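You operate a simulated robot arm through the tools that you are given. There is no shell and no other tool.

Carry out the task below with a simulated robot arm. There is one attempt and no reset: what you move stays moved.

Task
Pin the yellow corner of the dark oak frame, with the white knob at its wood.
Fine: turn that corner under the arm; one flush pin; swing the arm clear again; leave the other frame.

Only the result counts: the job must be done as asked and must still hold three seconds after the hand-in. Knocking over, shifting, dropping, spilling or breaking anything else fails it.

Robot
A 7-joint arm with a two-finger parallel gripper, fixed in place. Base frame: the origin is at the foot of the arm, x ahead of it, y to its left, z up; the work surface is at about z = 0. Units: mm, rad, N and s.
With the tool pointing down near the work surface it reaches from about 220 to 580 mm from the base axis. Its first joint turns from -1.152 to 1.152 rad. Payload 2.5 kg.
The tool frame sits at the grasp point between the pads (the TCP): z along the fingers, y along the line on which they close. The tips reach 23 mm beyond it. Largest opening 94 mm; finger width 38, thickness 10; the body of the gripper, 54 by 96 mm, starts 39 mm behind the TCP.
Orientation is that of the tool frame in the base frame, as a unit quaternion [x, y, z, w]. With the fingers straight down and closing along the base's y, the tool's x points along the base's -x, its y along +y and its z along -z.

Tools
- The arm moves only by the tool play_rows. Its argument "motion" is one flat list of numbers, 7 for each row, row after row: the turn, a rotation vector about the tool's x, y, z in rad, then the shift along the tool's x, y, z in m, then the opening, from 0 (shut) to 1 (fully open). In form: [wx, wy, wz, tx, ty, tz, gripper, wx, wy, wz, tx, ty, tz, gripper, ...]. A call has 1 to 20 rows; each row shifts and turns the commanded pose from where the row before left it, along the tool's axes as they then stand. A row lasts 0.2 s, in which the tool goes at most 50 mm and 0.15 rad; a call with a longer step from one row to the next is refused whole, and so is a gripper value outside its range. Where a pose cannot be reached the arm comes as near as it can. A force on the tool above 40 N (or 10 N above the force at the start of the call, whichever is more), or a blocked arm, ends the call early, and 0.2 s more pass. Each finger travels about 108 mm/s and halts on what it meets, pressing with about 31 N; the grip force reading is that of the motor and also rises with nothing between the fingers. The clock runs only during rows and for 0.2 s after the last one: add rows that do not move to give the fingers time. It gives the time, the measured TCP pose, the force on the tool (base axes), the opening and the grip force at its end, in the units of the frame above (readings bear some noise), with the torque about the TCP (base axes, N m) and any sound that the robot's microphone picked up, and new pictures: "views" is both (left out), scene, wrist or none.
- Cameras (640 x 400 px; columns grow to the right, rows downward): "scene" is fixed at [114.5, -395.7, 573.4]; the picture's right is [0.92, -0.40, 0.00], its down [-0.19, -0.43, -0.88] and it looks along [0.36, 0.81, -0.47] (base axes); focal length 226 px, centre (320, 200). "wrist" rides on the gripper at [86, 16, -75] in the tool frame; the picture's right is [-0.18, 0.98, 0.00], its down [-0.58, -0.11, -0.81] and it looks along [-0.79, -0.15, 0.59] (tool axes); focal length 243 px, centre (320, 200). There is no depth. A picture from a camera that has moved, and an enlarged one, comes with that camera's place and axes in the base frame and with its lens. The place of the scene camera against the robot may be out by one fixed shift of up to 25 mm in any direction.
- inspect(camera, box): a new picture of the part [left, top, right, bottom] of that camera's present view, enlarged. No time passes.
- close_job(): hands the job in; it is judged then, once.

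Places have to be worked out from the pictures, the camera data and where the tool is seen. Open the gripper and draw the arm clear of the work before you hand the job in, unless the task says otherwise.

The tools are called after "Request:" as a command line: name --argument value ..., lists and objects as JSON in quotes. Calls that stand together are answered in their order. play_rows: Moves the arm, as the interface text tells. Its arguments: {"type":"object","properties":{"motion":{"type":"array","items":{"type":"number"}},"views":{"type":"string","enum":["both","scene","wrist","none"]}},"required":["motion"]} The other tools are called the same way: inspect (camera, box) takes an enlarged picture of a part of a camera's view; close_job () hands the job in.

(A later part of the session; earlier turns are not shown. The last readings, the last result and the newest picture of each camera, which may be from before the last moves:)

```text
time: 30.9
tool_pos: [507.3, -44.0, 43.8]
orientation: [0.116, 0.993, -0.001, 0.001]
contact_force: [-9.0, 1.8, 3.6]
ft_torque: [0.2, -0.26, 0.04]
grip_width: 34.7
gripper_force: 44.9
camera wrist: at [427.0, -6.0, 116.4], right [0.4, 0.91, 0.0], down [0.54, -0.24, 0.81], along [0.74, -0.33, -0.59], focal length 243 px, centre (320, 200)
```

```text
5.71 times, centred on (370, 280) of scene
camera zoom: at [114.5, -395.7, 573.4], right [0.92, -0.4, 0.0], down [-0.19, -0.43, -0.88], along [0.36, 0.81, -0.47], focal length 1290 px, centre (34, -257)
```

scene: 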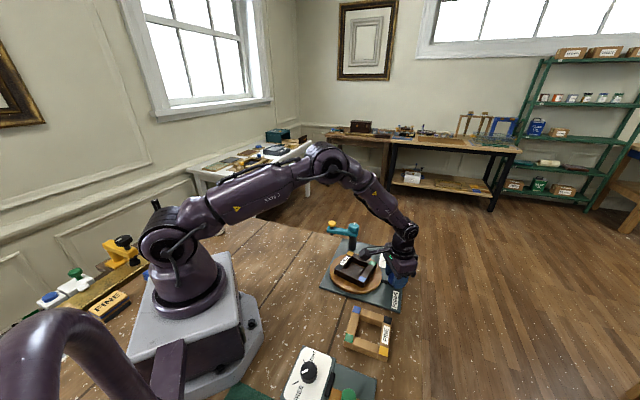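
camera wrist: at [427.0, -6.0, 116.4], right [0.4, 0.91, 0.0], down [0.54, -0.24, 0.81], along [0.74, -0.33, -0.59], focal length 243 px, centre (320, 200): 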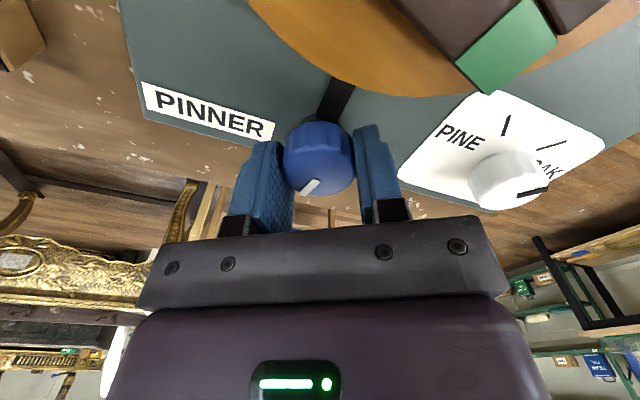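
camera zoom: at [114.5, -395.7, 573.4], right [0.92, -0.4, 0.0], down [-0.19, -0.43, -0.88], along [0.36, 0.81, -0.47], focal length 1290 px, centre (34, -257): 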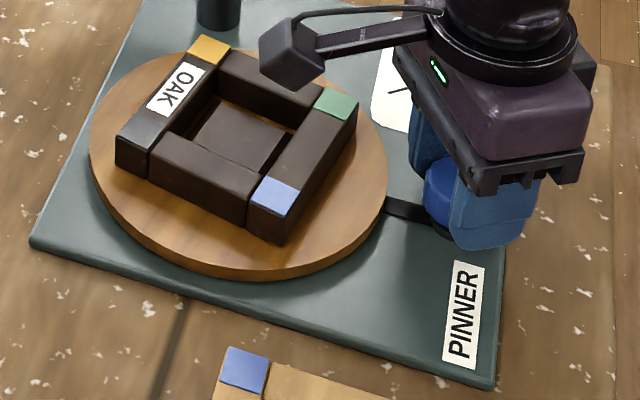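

About 169° turned: the yellow square is at (208, 49) in this zoom, while the blue one started at (188, 52). I turn another 0.18 rad.

Request:
play_rows --motion '[0, 0, -0.09, 0.0, 0.0, 0, 0.25, 0, 0, -0.09, 0, 0, 0, 0.25, 0, 0, 0, 0, 0, 0, 0.25, 0, 0, 0, 0, 0, 0, 0.25]'

Request:
inspect --camera "scene" --box '[320, 245, 420, 315]'

```text
time: 31.9
tool_pos: [506.8, -43.9, 42.0]
orientation: [0.025, 1.0, -0.001, 0.002]
contact_force: [-6.0, 6.7, -2.3]
ft_torque: [0.44, 0.3, 0.08]
grip_width: 34.6
gripper_force: 45.2
camera wrist: at [422.0, -20.6, 116.4], right [0.23, 0.97, 0.0], down [0.57, -0.14, 0.81], along [0.79, -0.19, -0.59], focal length 243 px, centre (320, 200)
```

scene: 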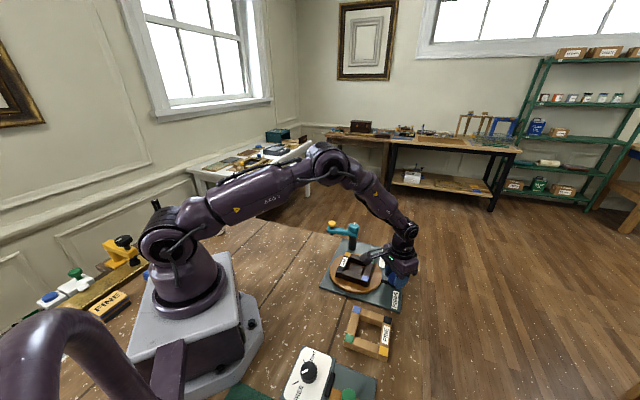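
wrist: 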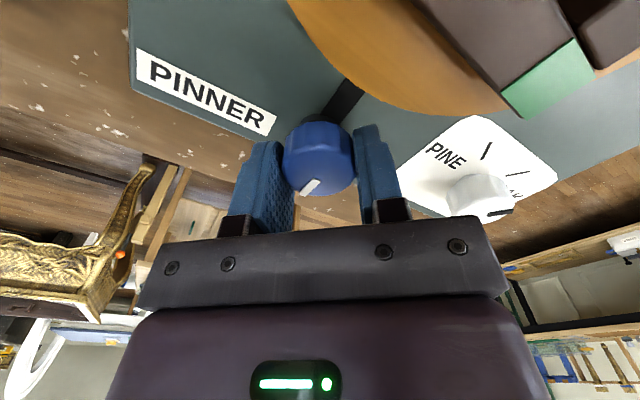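

```text
5.71 times, centred on (370, 280) of scene
camera zoom: at [114.5, -395.8, 573.4], right [0.92, -0.4, 0.0], down [-0.19, -0.43, -0.88], along [0.36, 0.81, -0.47], focal length 1290 px, centre (34, -257)
```

zoom: 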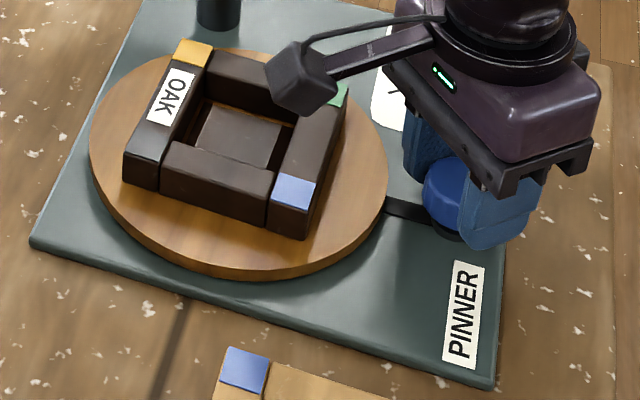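

Yellow now sits where blue started, within about 2°. I release the knob, rise to z≈150 and move over the arm's pivot to work out the swing.

Request:
play_rows --motion '[0, 0, 0, 0, 0, 0, 0.55, 0, 0, 0, 0, 0, 0, 0.55, 0, 0, 0, 0, 0, -0.036, 0.55, 0, 0, 0, 0, 0, -0.036, 0.6, 0, 0, 0, 0, 0, -0.036, 0.7, 0, 0, 0, 0.0082, 0.0391, 0, 0.7, 0, 0, 0, 0.0082, 0.0391, 0, 0.7, 0, 0, 0, 0.0082, 0.0391, 0, 0.7, 0, 0, 0, 0.0082, 0.0391, 0, 0.7, 0, 0, 0, 0.0082, 0.0391, 0, 0.7, 0, 0, 0, 0, 0, 0, 0.7]'

Request:
inspect --camera "scene" --box '[320, 245, 420, 315]'

Request:
inspect --camera "wrist" --box '[170, 0, 450, 180]'

```text
time: 34.3
tool_pos: [475.8, 153.7, 151.9]
orientation: [0.026, 1.0, -0.002, 0.003]
contact_force: [0.5, 0.3, 1.1]
ft_torque: [0.01, -0.02, -0.01]
grip_width: 65.8
gripper_force: 0.0
camera wrist: at [390.5, 175.6, 224.2], right [0.24, 0.97, 0.0], down [0.57, -0.14, 0.81], along [0.79, -0.19, -0.59], focal length 243 px, centre (320, 200)
```

scene: 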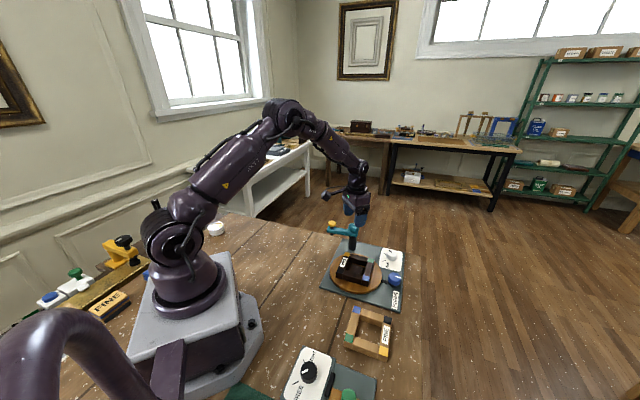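
wrist: 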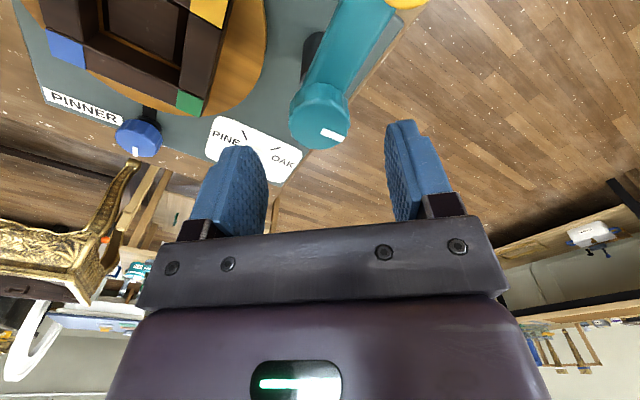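

```text
5.71 times, centred on (370, 280) of scene
camera zoom: at [114.5, -395.7, 573.4], right [0.92, -0.4, 0.0], down [-0.19, -0.43, -0.88], along [0.36, 0.81, -0.47], focal length 1290 px, centre (34, -257)
```

zoom: 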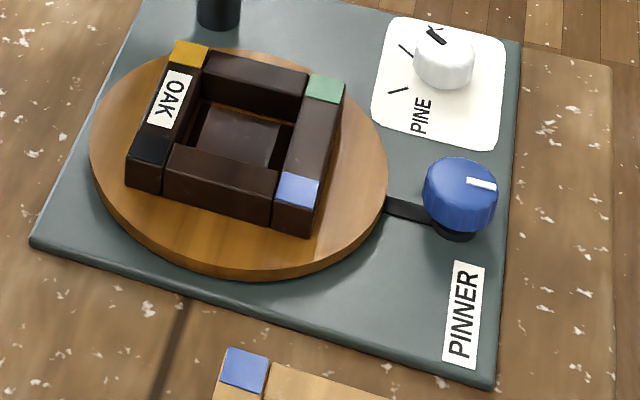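

```text
2.22 times, centred on (310, 90) of wrist
camera zoom: at [390.5, 175.6, 224.2], right [0.24, 0.97, 0.0], down [0.57, -0.14, 0.81], along [0.79, -0.19, -0.59], focal length 539 px, centre (342, 444)
```

zoom: 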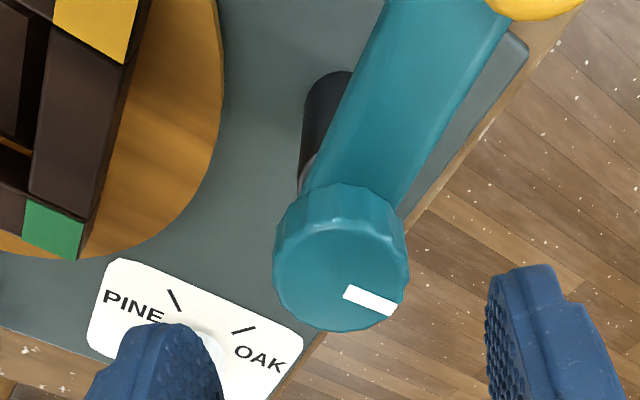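

With the gripper away, yellow is at (190, 52) in this zoom, matching where blue started at (188, 52). The teal cap's axis is about (474.8, 154.2) with its top at z≈104. I turn the tool 42°, descend around the cap and grip it.

Request:
play_rows --motion '[0, 0, 0.146, 0.0009, 0.0004, 0, 0.7, 0, 0, 0.146, 0, 0, 0, 0.7, 0, 0, 0.146, 0, 0, 0, 0.7, 0, 0, 0.146, 0, 0, 0, 0.7, 0, 0, 0.146, 0, 0, 0, 0.7, 0, 0, 0, 0, 0, 0.0195, 0.7, 0, 0, 0, 0, 0, 0.0195, 0.7, 0, 0, 0, 0, 0, 0, 0.7, 0, 0, 0, 0, 0, 0, 0.25, 0, 0, 0, 0, 0, 0, 0.25, 0, 0, 0, 0, 0, 0, 0.25]'

```text
time: 36.7
tool_pos: [477.1, 152.9, 110.5]
orientation: [0.382, 0.924, -0.002, 0.002]
contact_force: [-5.6, -2.8, 2.4]
ft_torque: [0.38, 0.0, 0.0]
grip_width: 35.4
gripper_force: 45.0
camera wrist: at [426.2, 227.9, 184.0], right [0.82, 0.57, 0.0], down [0.33, -0.48, 0.81], along [0.46, -0.67, -0.59], focal length 243 px, centre (320, 200)
```

scene: 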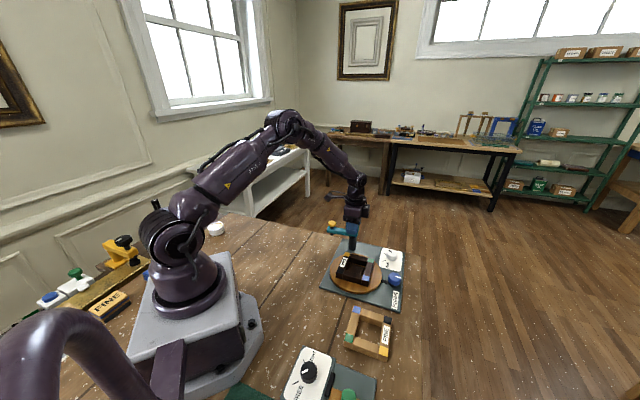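
wrist: 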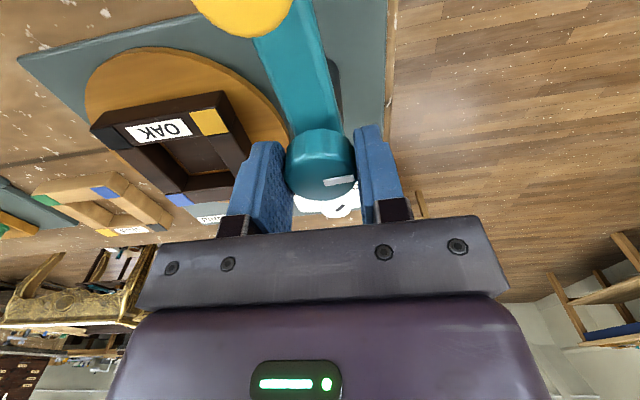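

The cap is gripped cleanly. I turn it 0.3 rad counter-clockwise, the way that should bring the arm over the frame, and see whether the arm follows.

Request:
play_rows --motion '[0, 0, -0.1, 0, 0, 0, 0.25, 0, 0, -0.1, 0, 0, 0, 0.25, 0, 0, -0.1, 0, 0, 0, 0.25, 0, 0, 0, 0, 0, 0, 0.25]'

Request:
inspect --camera "scene" --box '[310, 210, 410, 290]'

```text
time: 37.7
tool_pos: [476.5, 152.7, 110.6]
orientation: [0.238, 0.971, -0.004, 0.001]
contact_force: [-24.0, -10.7, 8.3]
ft_torque: [-0.08, -0.7, -0.07]
grip_width: 35.7
gripper_force: 45.1
camera wrist: at [406.9, 209.4, 184.1], right [0.62, 0.79, -0.01], down [0.46, -0.36, 0.81], along [0.63, -0.5, -0.59], focal length 243 px, centre (320, 200)
```

scene: 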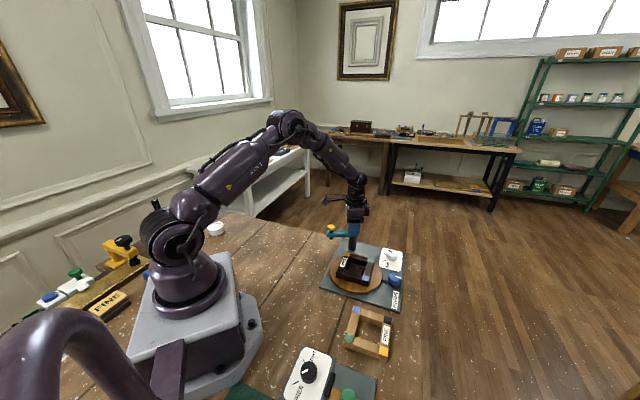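
wrist: 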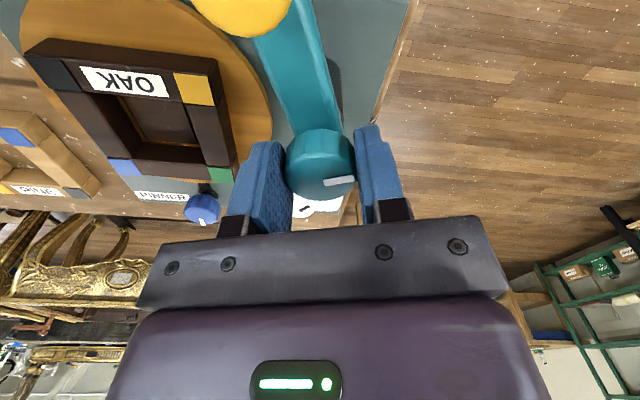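

```text
5.00 times, centred on (360, 250) of scene
camera zoom: at [114.4, -395.8, 573.4], right [0.92, -0.4, 0.0], down [-0.19, -0.43, -0.88], along [0.36, 0.81, -0.47], focal length 1128 px, centre (120, -50)
```

zoom: 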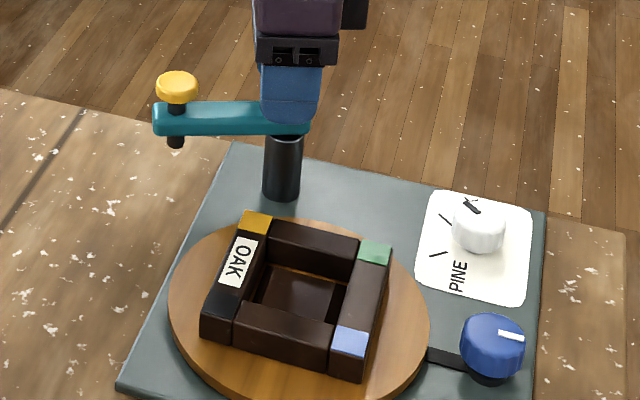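

The arm swings with the cap. I ease off the side force and continue 0.5 rad.

Request:
play_rows --motion '[0, 0, 0, 0.001, -0.0013, 0, 0.25, 0, 0, -0.1, 0, 0, 0, 0.25, 0, 0, -0.1, 0, 0, 0, 0.25, 0, 0, -0.1, 0, 0, 0, 0.25, 0, 0, -0.1, 0, 0, 0, 0.25, 0, 0, -0.1, 0, 0, 0, 0.25, 0, 0, 0, 0, 0, 0, 0.25]' --views "none"

```text
time: 39.3
tool_pos: [476.0, 152.1, 111.4]
orientation: [-0.009, 1.0, -0.004, 0.003]
contact_force: [6.3, -15.3, -17.4]
ft_torque: [0.37, -0.67, -0.04]
grip_width: 35.6
gripper_force: 45.1
```

46° swung. I continue another 0.5 rad and look.

Request:
play_rows --motion '[0, 0, 0, -0.0003, -0.001, 0, 0.25, 0, 0, -0.1, 0, 0, 0, 0.25, 0, 0, -0.1, 0, 0, 0, 0.25, 0, 0, -0.1, 0, 0, 0, 0.25, 0, 0, -0.1, 0, 0, 0, 0.25, 0, 0, -0.1, 0, 0, 0, 0.25, 0, 0, 0, 0, 0, 0, 0.25]'

Request:
inspect --camera "scene" --box '[310, 210, 410, 290]'

Request:
inspect --camera "wrist" --box '[170, 0, 410, 150]'

```text
time: 40.9
tool_pos: [475.7, 151.3, 110.9]
orientation: [-0.256, 0.967, -0.004, 0.001]
contact_force: [11.6, -13.8, -17.9]
ft_torque: [0.57, -0.26, -0.01]
grip_width: 35.6
gripper_force: 45.0
camera wrist: at [392.3, 124.3, 184.4], right [-0.33, 0.95, -0.01], down [0.55, 0.2, 0.81], along [0.77, 0.26, -0.59], focal length 243 px, centre (320, 200)
```

scene: 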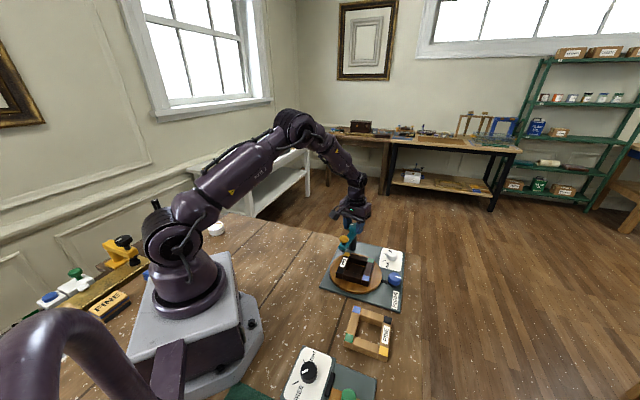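
wrist: 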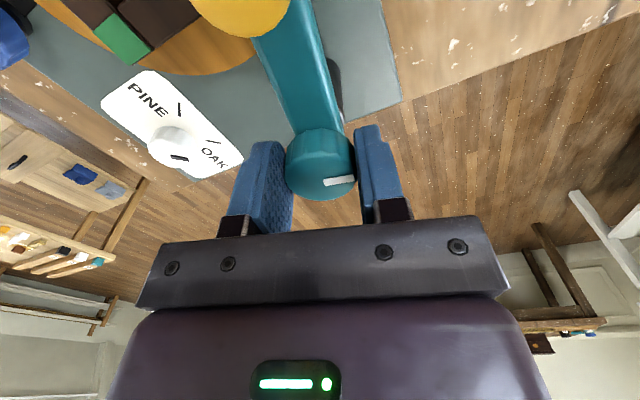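

```text
5.00 times, centred on (360, 250) of scene
camera zoom: at [114.6, -395.7, 573.4], right [0.92, -0.4, 0.0], down [-0.19, -0.43, -0.88], along [0.36, 0.81, -0.47], focal length 1128 px, centre (120, -50)
```

zoom: 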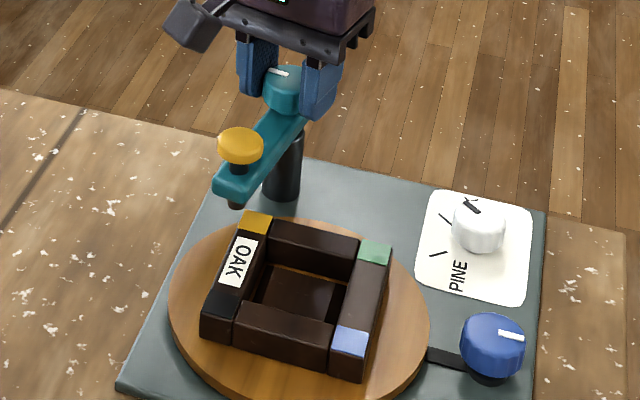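

```text
2.67 times, centred on (290, 75) of wrist
camera zoom: at [392.3, 124.3, 184.4], right [-0.33, 0.95, -0.01], down [0.55, 0.2, 0.81], along [0.77, 0.26, -0.59], focal length 647 px, centre (400, 533)
```

zoom: 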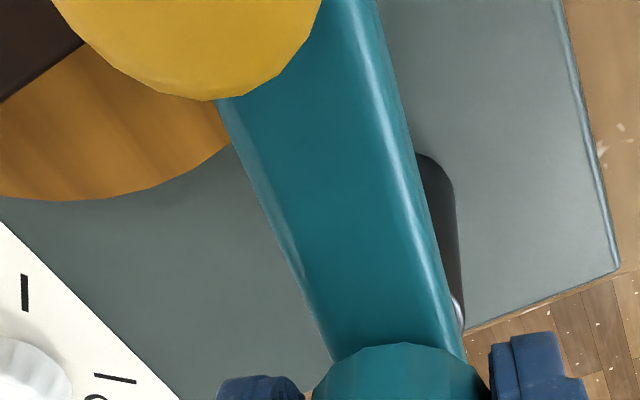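

About 75° swung; the pin is nearing the yellow corner. I go on in small steps of 0.06 rad, watching for a stop.

Request:
play_rows --motion '[0, 0, -0.06, -0.0003, -0.0008, 0, 0.25, 0, 0, -0.06, 0, 0, 0, 0.25, 0, 0, -0.06, 0, 0, 0, 0.25, 0, 0, 0, 0, 0, 0, 0.25]'

Request:
inspect --camera "scene" --box '[330, 220, 390, 268]'

```text
time: 41.9
tool_pos: [475.9, 151.1, 111.3]
orientation: [-0.341, 0.94, -0.004, 0.0]
contact_force: [-4.4, -18.9, -3.6]
ft_torque: [0.22, 0.48, -0.7]
grip_width: 35.7
gripper_force: 45.2
camera wrist: at [399.4, 109.8, 184.9], right [-0.49, 0.87, -0.01], down [0.51, 0.29, 0.81], along [0.7, 0.39, -0.59], focal length 243 px, centre (320, 200)
```

scene: 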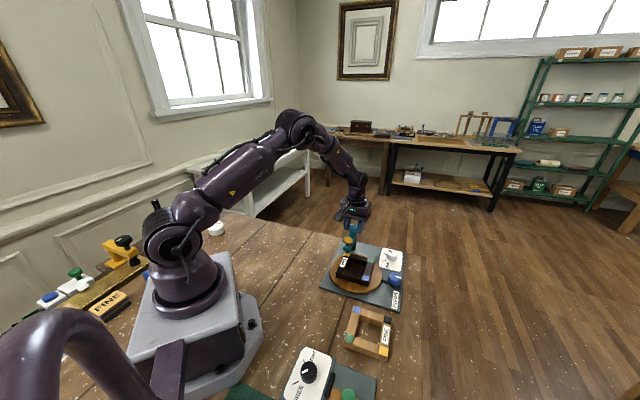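
wrist: 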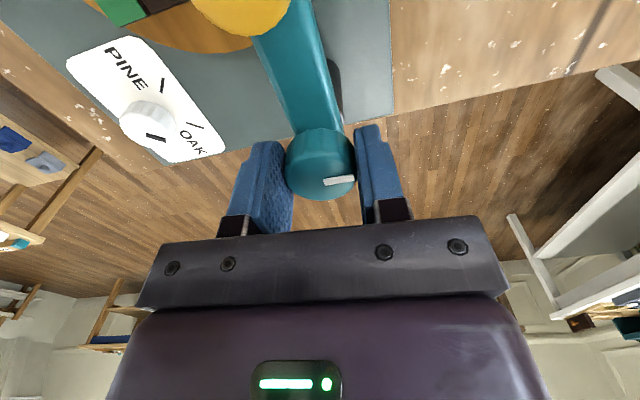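

```text
8.33 times, centred on (360, 244) of scene
camera zoom: at [114.5, -395.7, 573.4], right [0.92, -0.4, 0.0], down [-0.19, -0.43, -0.88], along [0.36, 0.81, -0.47], focal length 1881 px, centre (-13, -167)
```

zoom: 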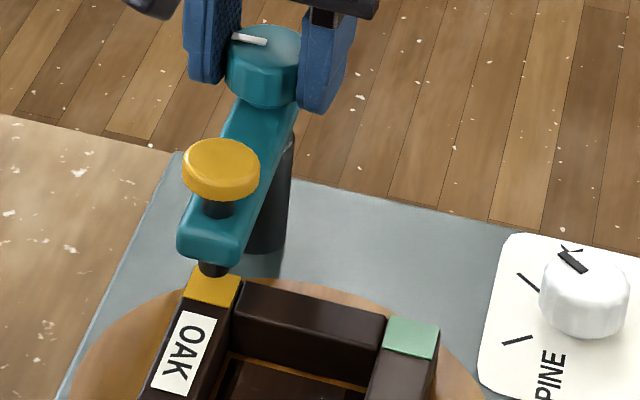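

A stop torque appeared and the pin now stands over the yellow corner (arm at about 225°, as predicted). I release the cap, rise, and move above the yellow press knob to check alignment from there.

Request:
play_rows --motion '[0, 0, 0, 0, 0, 0, 0.6, 0, 0, 0, 0, 0, 0, 0.6, 0, 0, 0, 0, 0, -0.02, 0.6, 0, 0, 0, 0, 0, -0.025, 0.6, 0, 0, 0, 0.0377, -0.003, 0, 0.6, 0, 0, 0, 0.0377, -0.003, 0, 0.6, 0, 0, 0.14, 0, 0, 0, 0.6, 0, 0, 0.14, 0, 0, 0, 0.6, 0, 0, 0.14, 0, 0, 0, 0.6, 0, 0, 0.14, 0, 0, 0, 0.6, 0, 0, 0.14, 0, 0, 0, 0.6, 0, 0, 0, 0, 0, 0, 0.6]'

Request:
inspect --camera "wrist" --box '[190, 0, 450, 170]'

Request:
inspect --camera "scene" --box '[330, 225, 390, 273]'

```text
time: 44.5
tool_pos: [420.9, 99.3, 154.9]
orientation: [0.003, 1.0, -0.002, 0.003]
contact_force: [0.8, -0.3, -0.5]
ft_torque: [-0.02, 0.02, 0.02]
grip_width: 56.3
gripper_force: 0.1
camera wrist: at [335.4, 117.5, 228.8], right [0.19, 0.98, 0.0], down [0.58, -0.11, 0.81], along [0.79, -0.16, -0.59], focal length 243 px, centre (320, 200)
```

scene: 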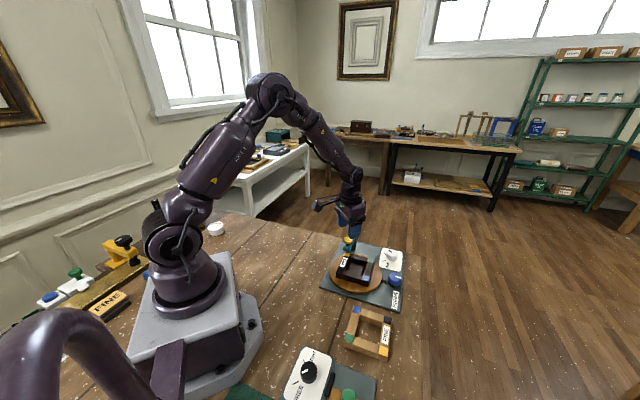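
wrist: 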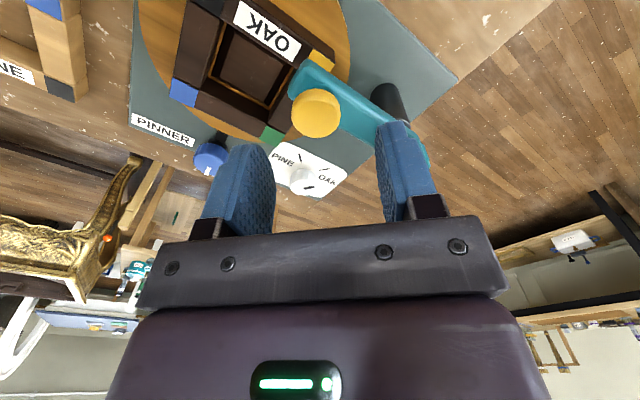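

```text
2.35 times, centred on (320, 85) of wrist
camera zoom: at [335.4, 117.5, 228.8], right [0.19, 0.98, 0.0], down [0.58, -0.11, 0.81], along [0.79, -0.16, -0.59], focal length 571 px, centre (320, 471)
```

zoom: 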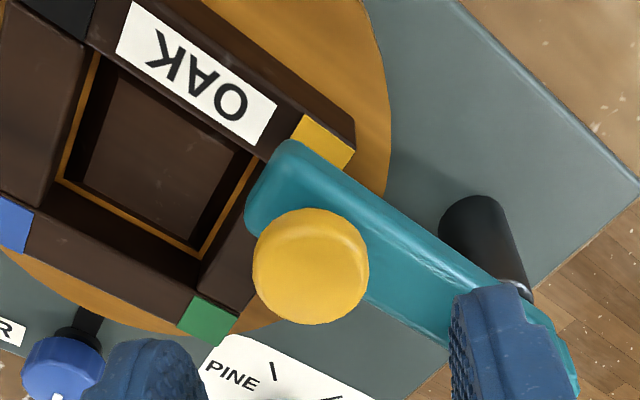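

```text
8.33 times, centred on (360, 249) of scene
camera zoom: at [114.5, -395.7, 573.4], right [0.92, -0.4, 0.0], down [-0.19, -0.43, -0.88], along [0.36, 0.81, -0.47], focal length 1881 px, centre (-13, -208)
```

zoom: 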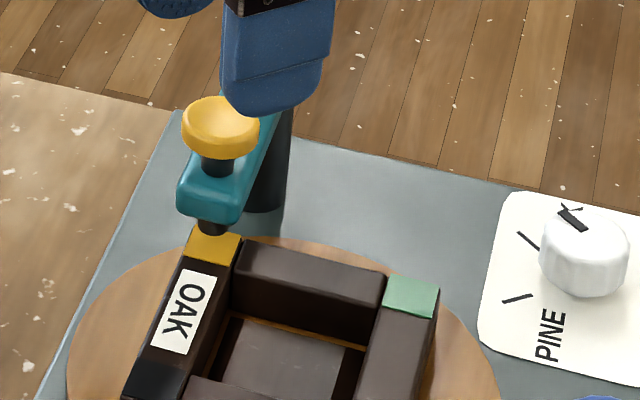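

The press knob's axis comes out at about (419.5, 99.7) and the yellow square's centre at about (421, 99.7), so the pin is within 2 mm of the middle. I close the fingers over the knob and come down to just above it.

Request:
play_rows --motion '[0, 0, 0, 0.0006, 0.0004, 0, 0, 0, 0, 0, 0, 0, 0, 0, 0, 0, 0, 0, 0, 0, 0, 0, 0, 0, 0, 0, 0.012, 0, 0, 0, 0, 0, 0, 0.011, 0, 0, 0, 0, 0, 0, 0, 0]'

Request:
inspect --camera "wrist" --box '[190, 0, 450, 230]'

Request:
inspect --camera "scene" --box '[330, 215, 390, 273]'

```text
time: 45.9
tool_pos: [422.1, 98.0, 131.0]
orientation: [0.003, 1.0, -0.003, 0.002]
contact_force: [0.2, -0.3, 0.1]
ft_torque: [-0.02, -0.02, 0.02]
grip_width: 0.1
gripper_force: 31.1
camera wrist: at [335.2, 117.0, 204.8], right [0.19, 0.98, 0.0], down [0.58, -0.11, 0.81], along [0.8, -0.15, -0.59], focal length 243 px, centre (320, 200)
```

scene: 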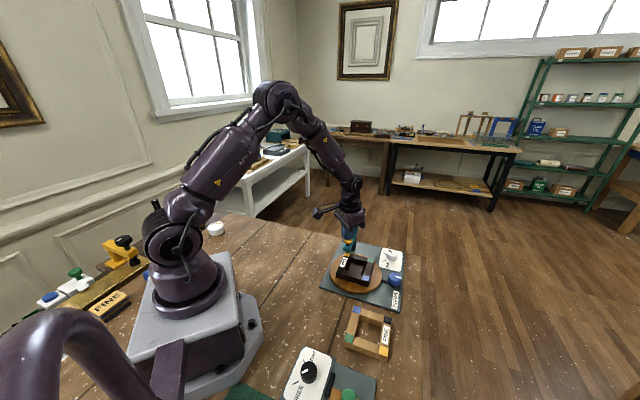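
wrist: 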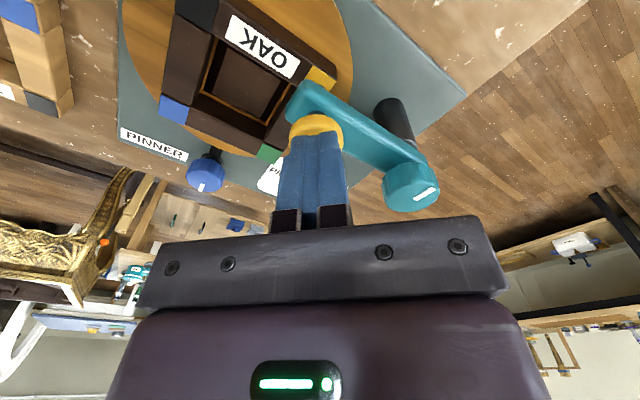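

```text
1.74 times, centred on (320, 115) of wrist
camera zoom: at [335.2, 117.0, 204.8], right [0.19, 0.98, 0.0], down [0.58, -0.11, 0.81], along [0.8, -0.15, -0.59], focal length 422 px, centre (320, 348)
```

zoom: 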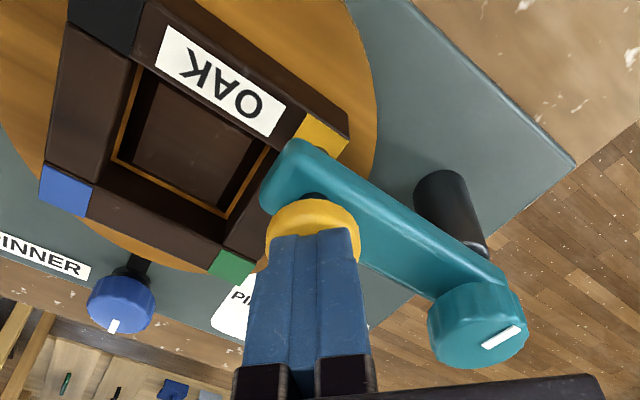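

```text
6.90 times, centred on (360, 244) of scene
camera zoom: at [114.5, -395.7, 573.4], right [0.92, -0.4, 0.0], down [-0.19, -0.43, -0.88], along [0.36, 0.81, -0.47], focal length 1557 px, centre (44, -103)
```

zoom: 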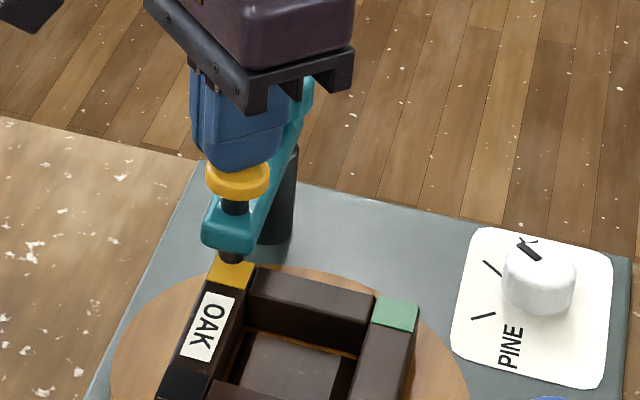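

The closed tips are centred just above the yellow knob. I press straight down in 2 mm steps and watch force and sound.

Request:
play_rows --motion '[0, 0, 0, 0, 0, 0.002, 0, 0, 0, 0, 0, 0, 0.002, 0, 0, 0, 0, 0, 0, 0.002, 0, 0, 0, 0, 0, 0, 0.002, 0, 0, 0, 0, 0, 0, 0.002, 0, 0, 0, 0, 0, 0, 0.002, 0, 0, 0, 0, 0, 0, 0.002, 0, 0, 0, 0, 0, 0, 0.002, 0]'

Request:
inspect --camera "scene" --box '[330, 215, 390, 273]'

```text
time: 47.8
tool_pos: [421.7, 99.2, 119.3]
orientation: [0.0, 1.0, -0.002, 0.004]
contact_force: [-4.7, -1.0, 9.9]
ft_torque: [0.03, 0.23, 0.01]
grip_width: 0.4
gripper_force: 31.3
heard: click
stopped in row 8: the force on the tool passed its limit at 42 N (the readings are from after the stop); the commanded pose is now the measured one
camera wrist: at [335.4, 117.3, 192.9], right [0.19, 0.98, 0.0], down [0.58, -0.11, 0.81], along [0.8, -0.15, -0.59], focal length 243 px, centre (320, 200)
```

scene: 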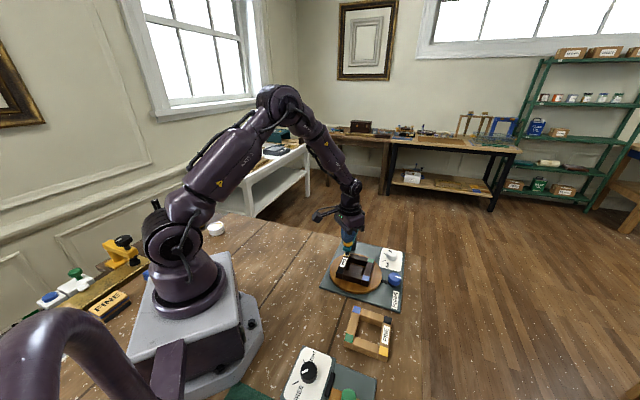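
wrist: 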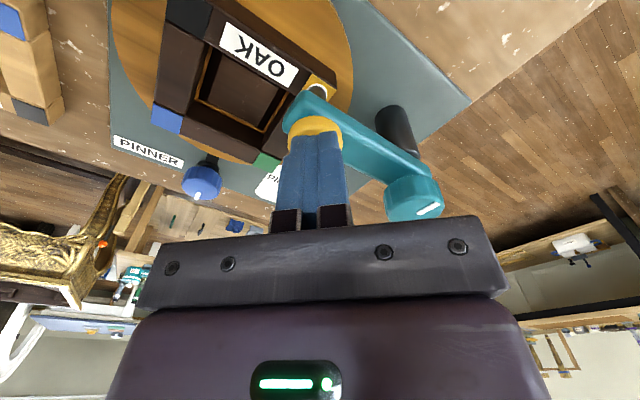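

```text
6.90 times, centred on (360, 244) of scene
camera zoom: at [114.4, -395.8, 573.4], right [0.92, -0.4, 0.0], down [-0.19, -0.43, -0.88], along [0.36, 0.81, -0.47], focal length 1557 px, centre (44, -103)
```

zoom: 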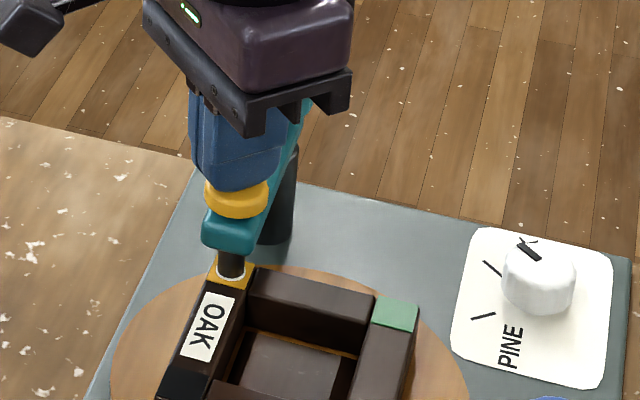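

A click was heard and a pin ring shows in the yellow corner. I rise clear of the press knob and look at the result.

Request:
play_rows --motion '[0, 0, 0, 0, 0, -0.01, 0, 0, 0, 0, 0, 0, -0.015, 0, 0, 0, 0, 0, 0, -0.015, 0, 0, 0, 0, 0, 0, 0, 0]'

Request:
inspect --camera "scene" --box '[335, 235, 375, 270]'

Request:
inspect --camera "wrist" --box '[260, 30, 380, 120]'

```text
time: 48.8
tool_pos: [421.0, 98.8, 159.2]
orientation: [0.001, 1.0, -0.003, 0.003]
contact_force: [0.9, 0.0, -0.6]
ft_torque: [0.01, 0.06, 0.01]
grip_width: 0.0
gripper_force: 31.2
camera wrist: at [334.5, 117.8, 232.2], right [0.19, 0.98, 0.0], down [0.58, -0.11, 0.81], along [0.8, -0.15, -0.59], focal length 243 px, centre (320, 200)
```

scene: 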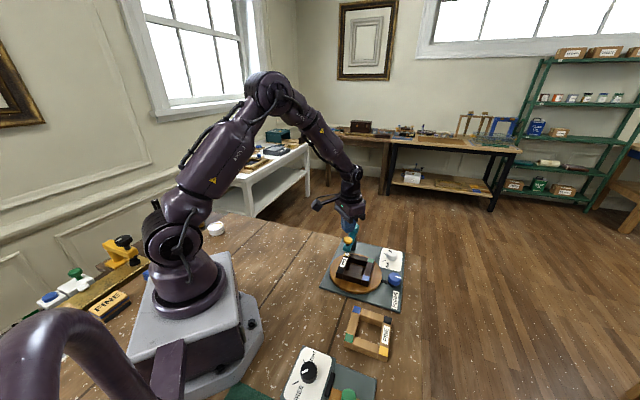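
wrist: 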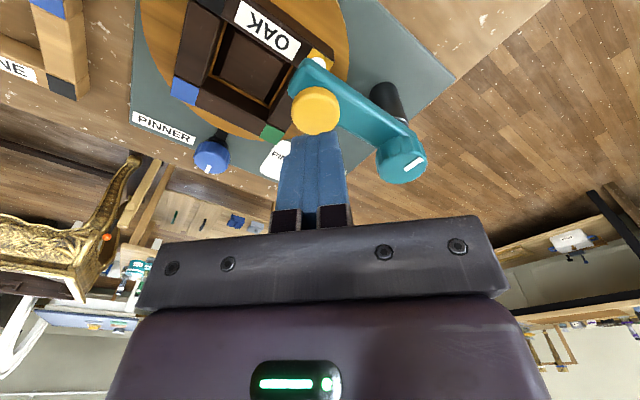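

```text
11.43 times, centred on (355, 252) of scene
camera zoom: at [114.5, -395.7, 573.4], right [0.92, -0.4, 0.0], down [-0.19, -0.43, -0.88], along [0.36, 0.81, -0.47], focal length 2580 px, centre (-80, -400)
```

zoom: 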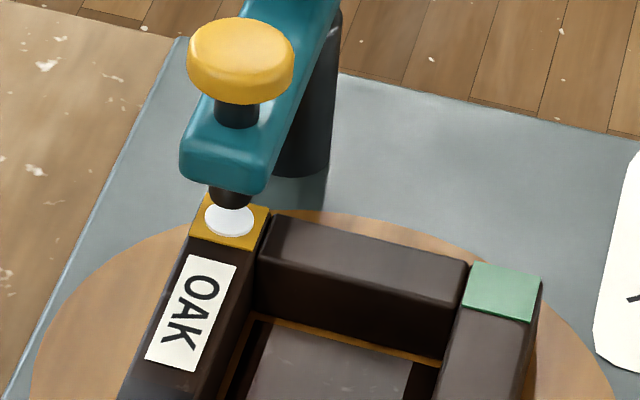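

```text
4.44 times, centred on (320, 75) of wrist
camera zoom: at [334.5, 117.8, 232.2], right [0.19, 0.98, 0.0], down [0.58, -0.11, 0.81], along [0.8, -0.15, -0.59], focal length 1078 px, centre (320, 756)
```

zoom: 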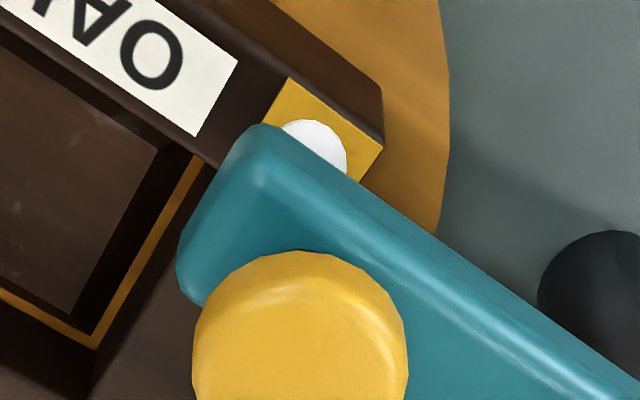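

The pin is a single flat white disc in the middle of the yellow square. Now I swing the arm back: I go over the cap with the gripper open, turn the tool to the earlier grip angle and descend.

Request:
play_rows --motion '[0, 0, 0, 0, 0, 0, 0.7, 0, 0, 0, -0.0281, 0.0269, 0, 0.7, 0, 0, 0, -0.0281, 0.0269, 0, 0.7, 0, 0, -0.14, 0, 0, 0, 0.7, 0, 0, -0.14, 0, 0, 0, 0.7, 0, 0, -0.14, 0, 0, 0, 0.7, 0, 0, -0.14, 0, 0, 0, 0.7, 0, 0, -0.13, 0, 0, 0, 0.7, 0, 0, 0, 0, 0, 0, 0.7]'

```text
time: 50.8
tool_pos: [477.2, 150.8, 159.2]
orientation: [-0.338, 0.941, -0.003, 0.002]
contact_force: [-0.2, 0.3, 0.3]
ft_torque: [0.0, 0.0, 0.0]
grip_width: 66.0
gripper_force: 0.0
camera wrist: at [400.6, 112.1, 233.1], right [-0.48, 0.88, -0.01], down [0.51, 0.29, 0.81], along [0.71, 0.39, -0.59], focal length 243 px, centre (320, 200)
```

scene: 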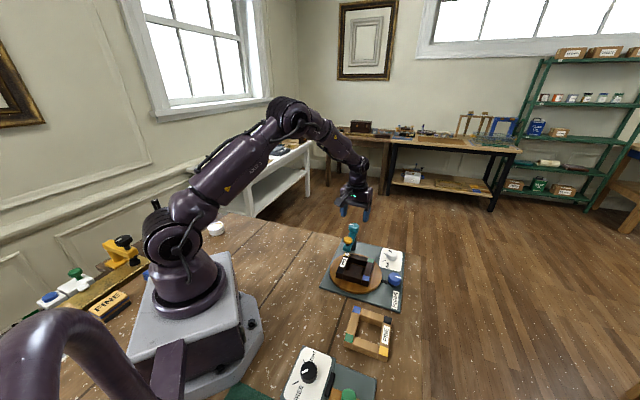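
wrist: 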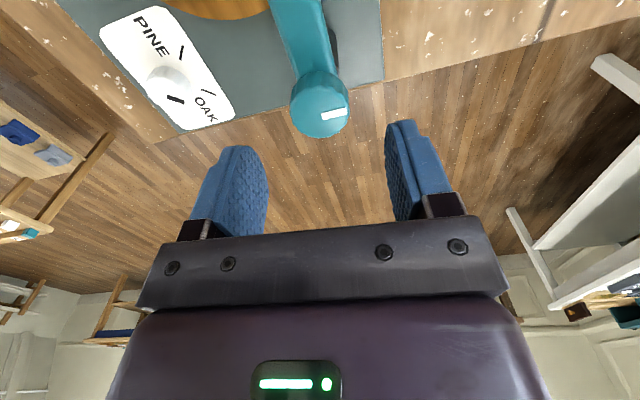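

The cap is centred between the fingers. I descend around it and grip.

Request:
play_rows --motion '[0, 0, 0, 0, 0.001, 0.024, 0.7, 0, 0, 0, 0, 0, 0.0235, 0.7, 0, 0, 0, 0, 0, 0, 0.7, 0, 0, 0, 0, 0, 0, 0.25, 0, 0, 0, 0, 0, 0, 0.25, 0, 0, 0, 0, 0, 0, 0.25]' --views "wrist"

```text
time: 52.2
tool_pos: [479.5, 153.6, 110.5]
orientation: [-0.337, 0.941, -0.004, 0.004]
contact_force: [9.4, -0.9, -7.2]
ft_torque: [0.21, 0.28, 0.02]
grip_width: 35.5
gripper_force: 44.9
camera wrist: at [401.3, 112.5, 184.3], right [-0.48, 0.88, -0.01], down [0.51, 0.29, 0.81], along [0.71, 0.38, -0.59], focal length 243 px, centre (320, 200)
```

wrist: 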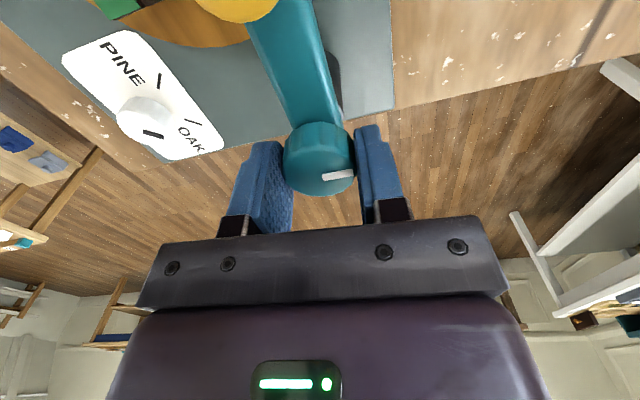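

Gripped with low force. I swing the arm back clockwise 0.5 rad.

Request:
play_rows --motion '[0, 0, 0.1, 0, 0, 0, 0.25, 0, 0, 0.1, 0, 0, 0, 0.25, 0, 0, 0.1, 0, 0, 0, 0.25, 0, 0, 0.1, 0, 0, 0, 0.25, 0, 0, 0.1, 0, 0, 0, 0.25, 0, 0, 0, 0, 0, 0, 0.25]' --views "none"

```text
time: 53.6
tool_pos: [477.9, 152.9, 110.8]
orientation: [-0.093, 0.996, -0.002, 0.006]
contact_force: [3.6, -0.3, -3.4]
ft_torque: [0.36, 0.49, 0.01]
grip_width: 35.6
gripper_force: 45.0
stopped in row 6: the force on the tool passed its limit at 40 N (the readings are from after the stop); the commanded pose is now the measured one
```

29° swung back; the force has relaxed. I continue 0.5 rad.

Request:
play_rows --motion '[0, 0, 0.1, 0, 0, 0, 0.25, 0, 0, 0.1, 0, 0, 0, 0.25, 0, 0, 0.1, 0, 0, 0, 0.25, 0, 0, 0.1, 0, 0, 0, 0.25, 0, 0, 0.1, 0, 0, 0, 0.25, 0, 0, 0, 0, 0, 0, 0.25]'

Request:
inspect --camera "scene" --box '[310, 210, 410, 290]'

```text
time: 55.0
tool_pos: [478.4, 151.8, 110.5]
orientation: [0.159, 0.987, -0.002, 0.005]
contact_force: [-9.2, -7.2, 6.7]
ft_torque: [-0.15, -0.88, 0.02]
grip_width: 35.8
gripper_force: 44.7
camera wrist: at [401.2, 196.0, 184.0], right [0.48, 0.88, 0.0], down [0.51, -0.28, 0.81], along [0.71, -0.39, -0.58], focal length 243 px, centre (320, 200)
```

scene: 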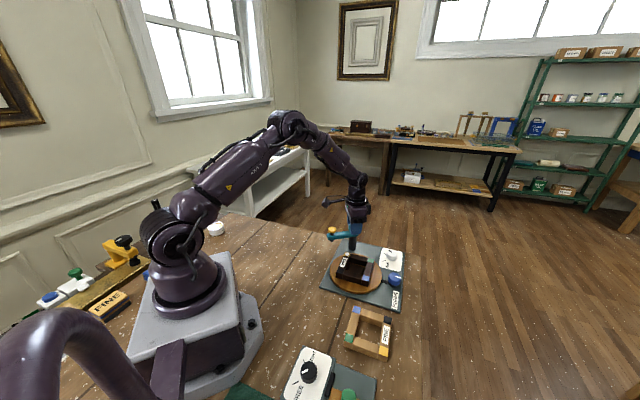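
wrist: 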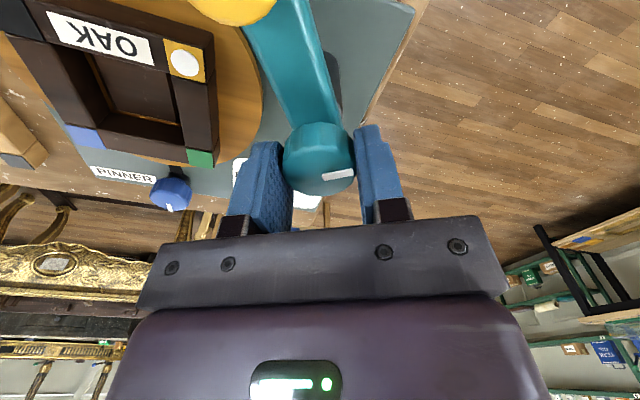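

```text
5.00 times, centred on (360, 250) of scene
camera zoom: at [114.4, -395.8, 573.4], right [0.92, -0.4, 0.0], down [-0.19, -0.43, -0.88], along [0.36, 0.81, -0.47], focal length 1128 px, centre (120, -50)
```

zoom: 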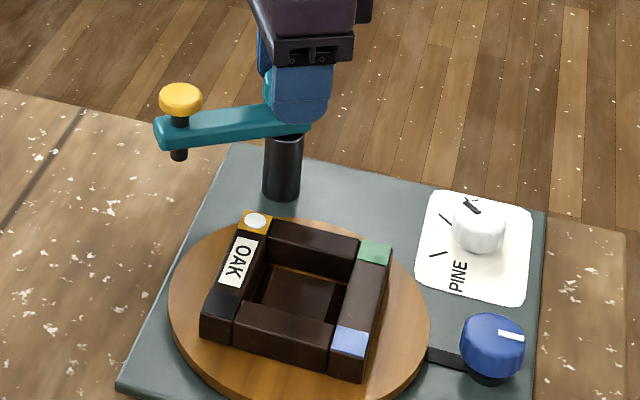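

The pin is clearly visible, alone and centred in the yellow corner. I turn the arm the last 0.46 rad back to its parked angle.

Request:
play_rows --motion '[0, 0, 0, 0.0003, -0.0006, 0, 0.25, 0, 0, 0.1, 0, 0, 0, 0.25, 0, 0, 0.1, 0, 0, 0, 0.25, 0, 0, 0.09, 0, 0, 0, 0.25, 0, 0, 0.09, 0, 0, 0, 0.25, 0, 0, 0.08, 0, 0, 0, 0.25, 0, 0, 0, 0, 0, 0, 0.25]'

Request:
inspect --camera "scene" --box '[310, 210, 410, 290]'

```text
time: 56.6
tool_pos: [478.7, 151.9, 110.2]
orientation: [0.379, 0.925, -0.002, 0.006]
contact_force: [-9.6, -17.5, 8.0]
ft_torque: [-0.42, 0.31, -0.06]
grip_width: 35.6
gripper_force: 44.7
camera wrist: at [427.7, 225.4, 183.9], right [0.82, 0.57, 0.0], down [0.33, -0.48, 0.81], along [0.47, -0.67, -0.58], focal length 243 px, centre (320, 200)
```

scene: 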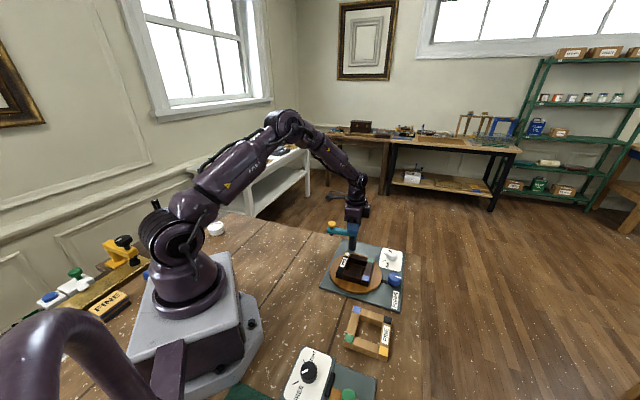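
wrist: 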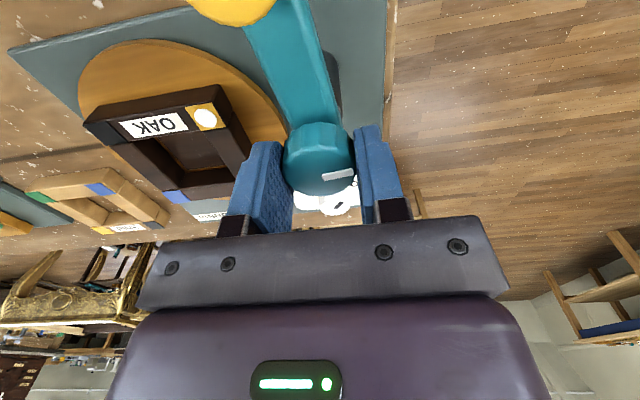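

```text
5.00 times, centred on (360, 250) of scene
camera zoom: at [114.4, -395.8, 573.4], right [0.92, -0.4, 0.0], down [-0.19, -0.43, -0.88], along [0.36, 0.81, -0.47], focal length 1128 px, centre (120, -50)
```

zoom: 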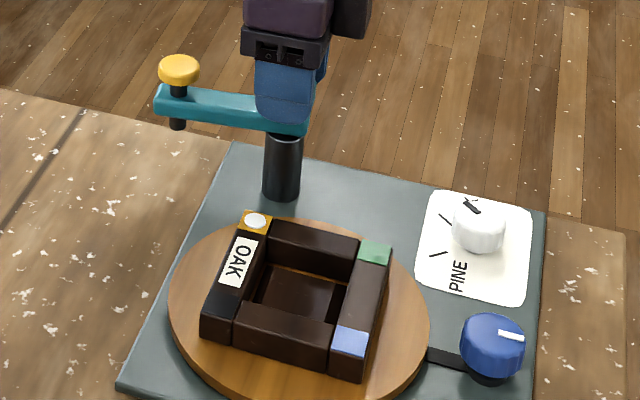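

The arm is back where it was parked at the start. I release the cap, rise, and draw clear of the work.

Request:
play_rows --motion '[0, 0, 0, 0, 0, 0, 0.6, 0, 0, 0, 0, 0, 0, 0.8, 0, 0, 0, 0, 0, 0, 0.8, 0, 0, 0, 0, 0, -0.03, 0.8, 0, 0, 0, 0, 0, -0.045, 0.8, 0, 0, 0, 0, 0, -0.045, 0.9, 0, 0, 0, 0, 0, -0.045, 1, 0, 0, 0, 0.04, 0, -0.02, 1, 0, 0, 0, 0.04, 0, -0.02, 1, 0, 0, -0.14, 0.03, 0, 0, 1, 0, 0, -0.14, 0, 0, 0, 1, 0, 0, -0.14, 0, 0, 0, 1, 0, 0, -0.14, 0, 0, 0, 1, 0, 0, -0.14, 0, 0, 0, 1, 0, 0, 0, 0, 0, 0, 1]'

Request:
inspect --camera "scene" --box '[310, 210, 410, 290]'

Request:
inspect --camera "scene" --box '[340, 240, 380, 272]'

```text
time: 59.8
tool_pos: [397.8, 229.8, 313.6]
orientation: [0.036, 0.999, -0.002, 0.005]
contact_force: [-0.7, 0.7, 0.7]
ft_torque: [-0.01, 0.02, 0.0]
grip_width: 94.1
gripper_force: 0.1
camera wrist: at [311.7, 253.9, 387.3], right [0.26, 0.97, 0.0], down [0.56, -0.15, 0.81], along [0.79, -0.21, -0.58], focal length 243 px, centre (320, 200)
```

scene: 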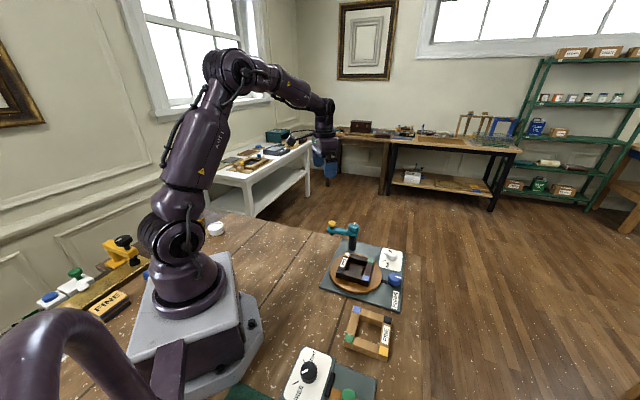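
wrist: 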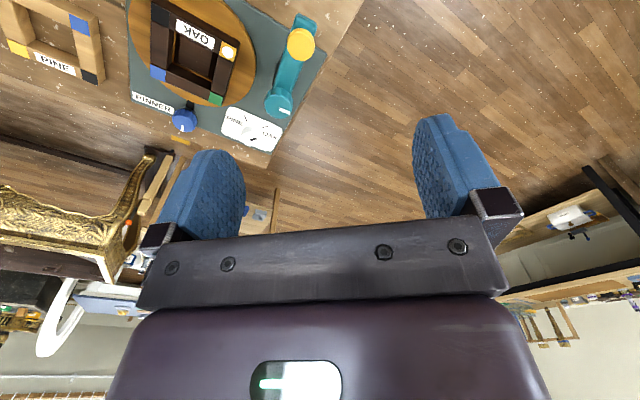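

```text
5.00 times, centred on (360, 250) of scene
camera zoom: at [114.5, -395.7, 573.4], right [0.92, -0.4, 0.0], down [-0.19, -0.43, -0.88], along [0.36, 0.81, -0.47], focal length 1128 px, centre (120, -50)
```

zoom: 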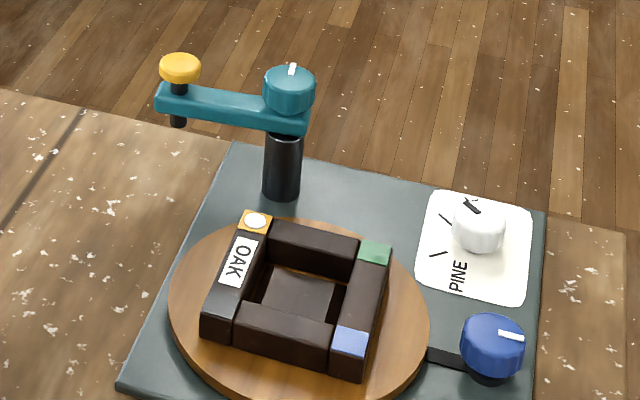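

```text
12.50 times, centred on (360, 256) of scene
camera zoom: at [114.5, -395.7, 573.4], right [0.92, -0.4, 0.0], down [-0.19, -0.43, -0.88], along [0.36, 0.81, -0.47], focal length 2821 px, centre (-180, -500)
```

zoom: 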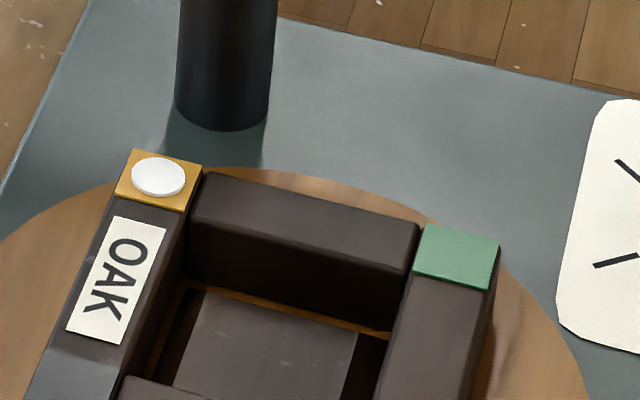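

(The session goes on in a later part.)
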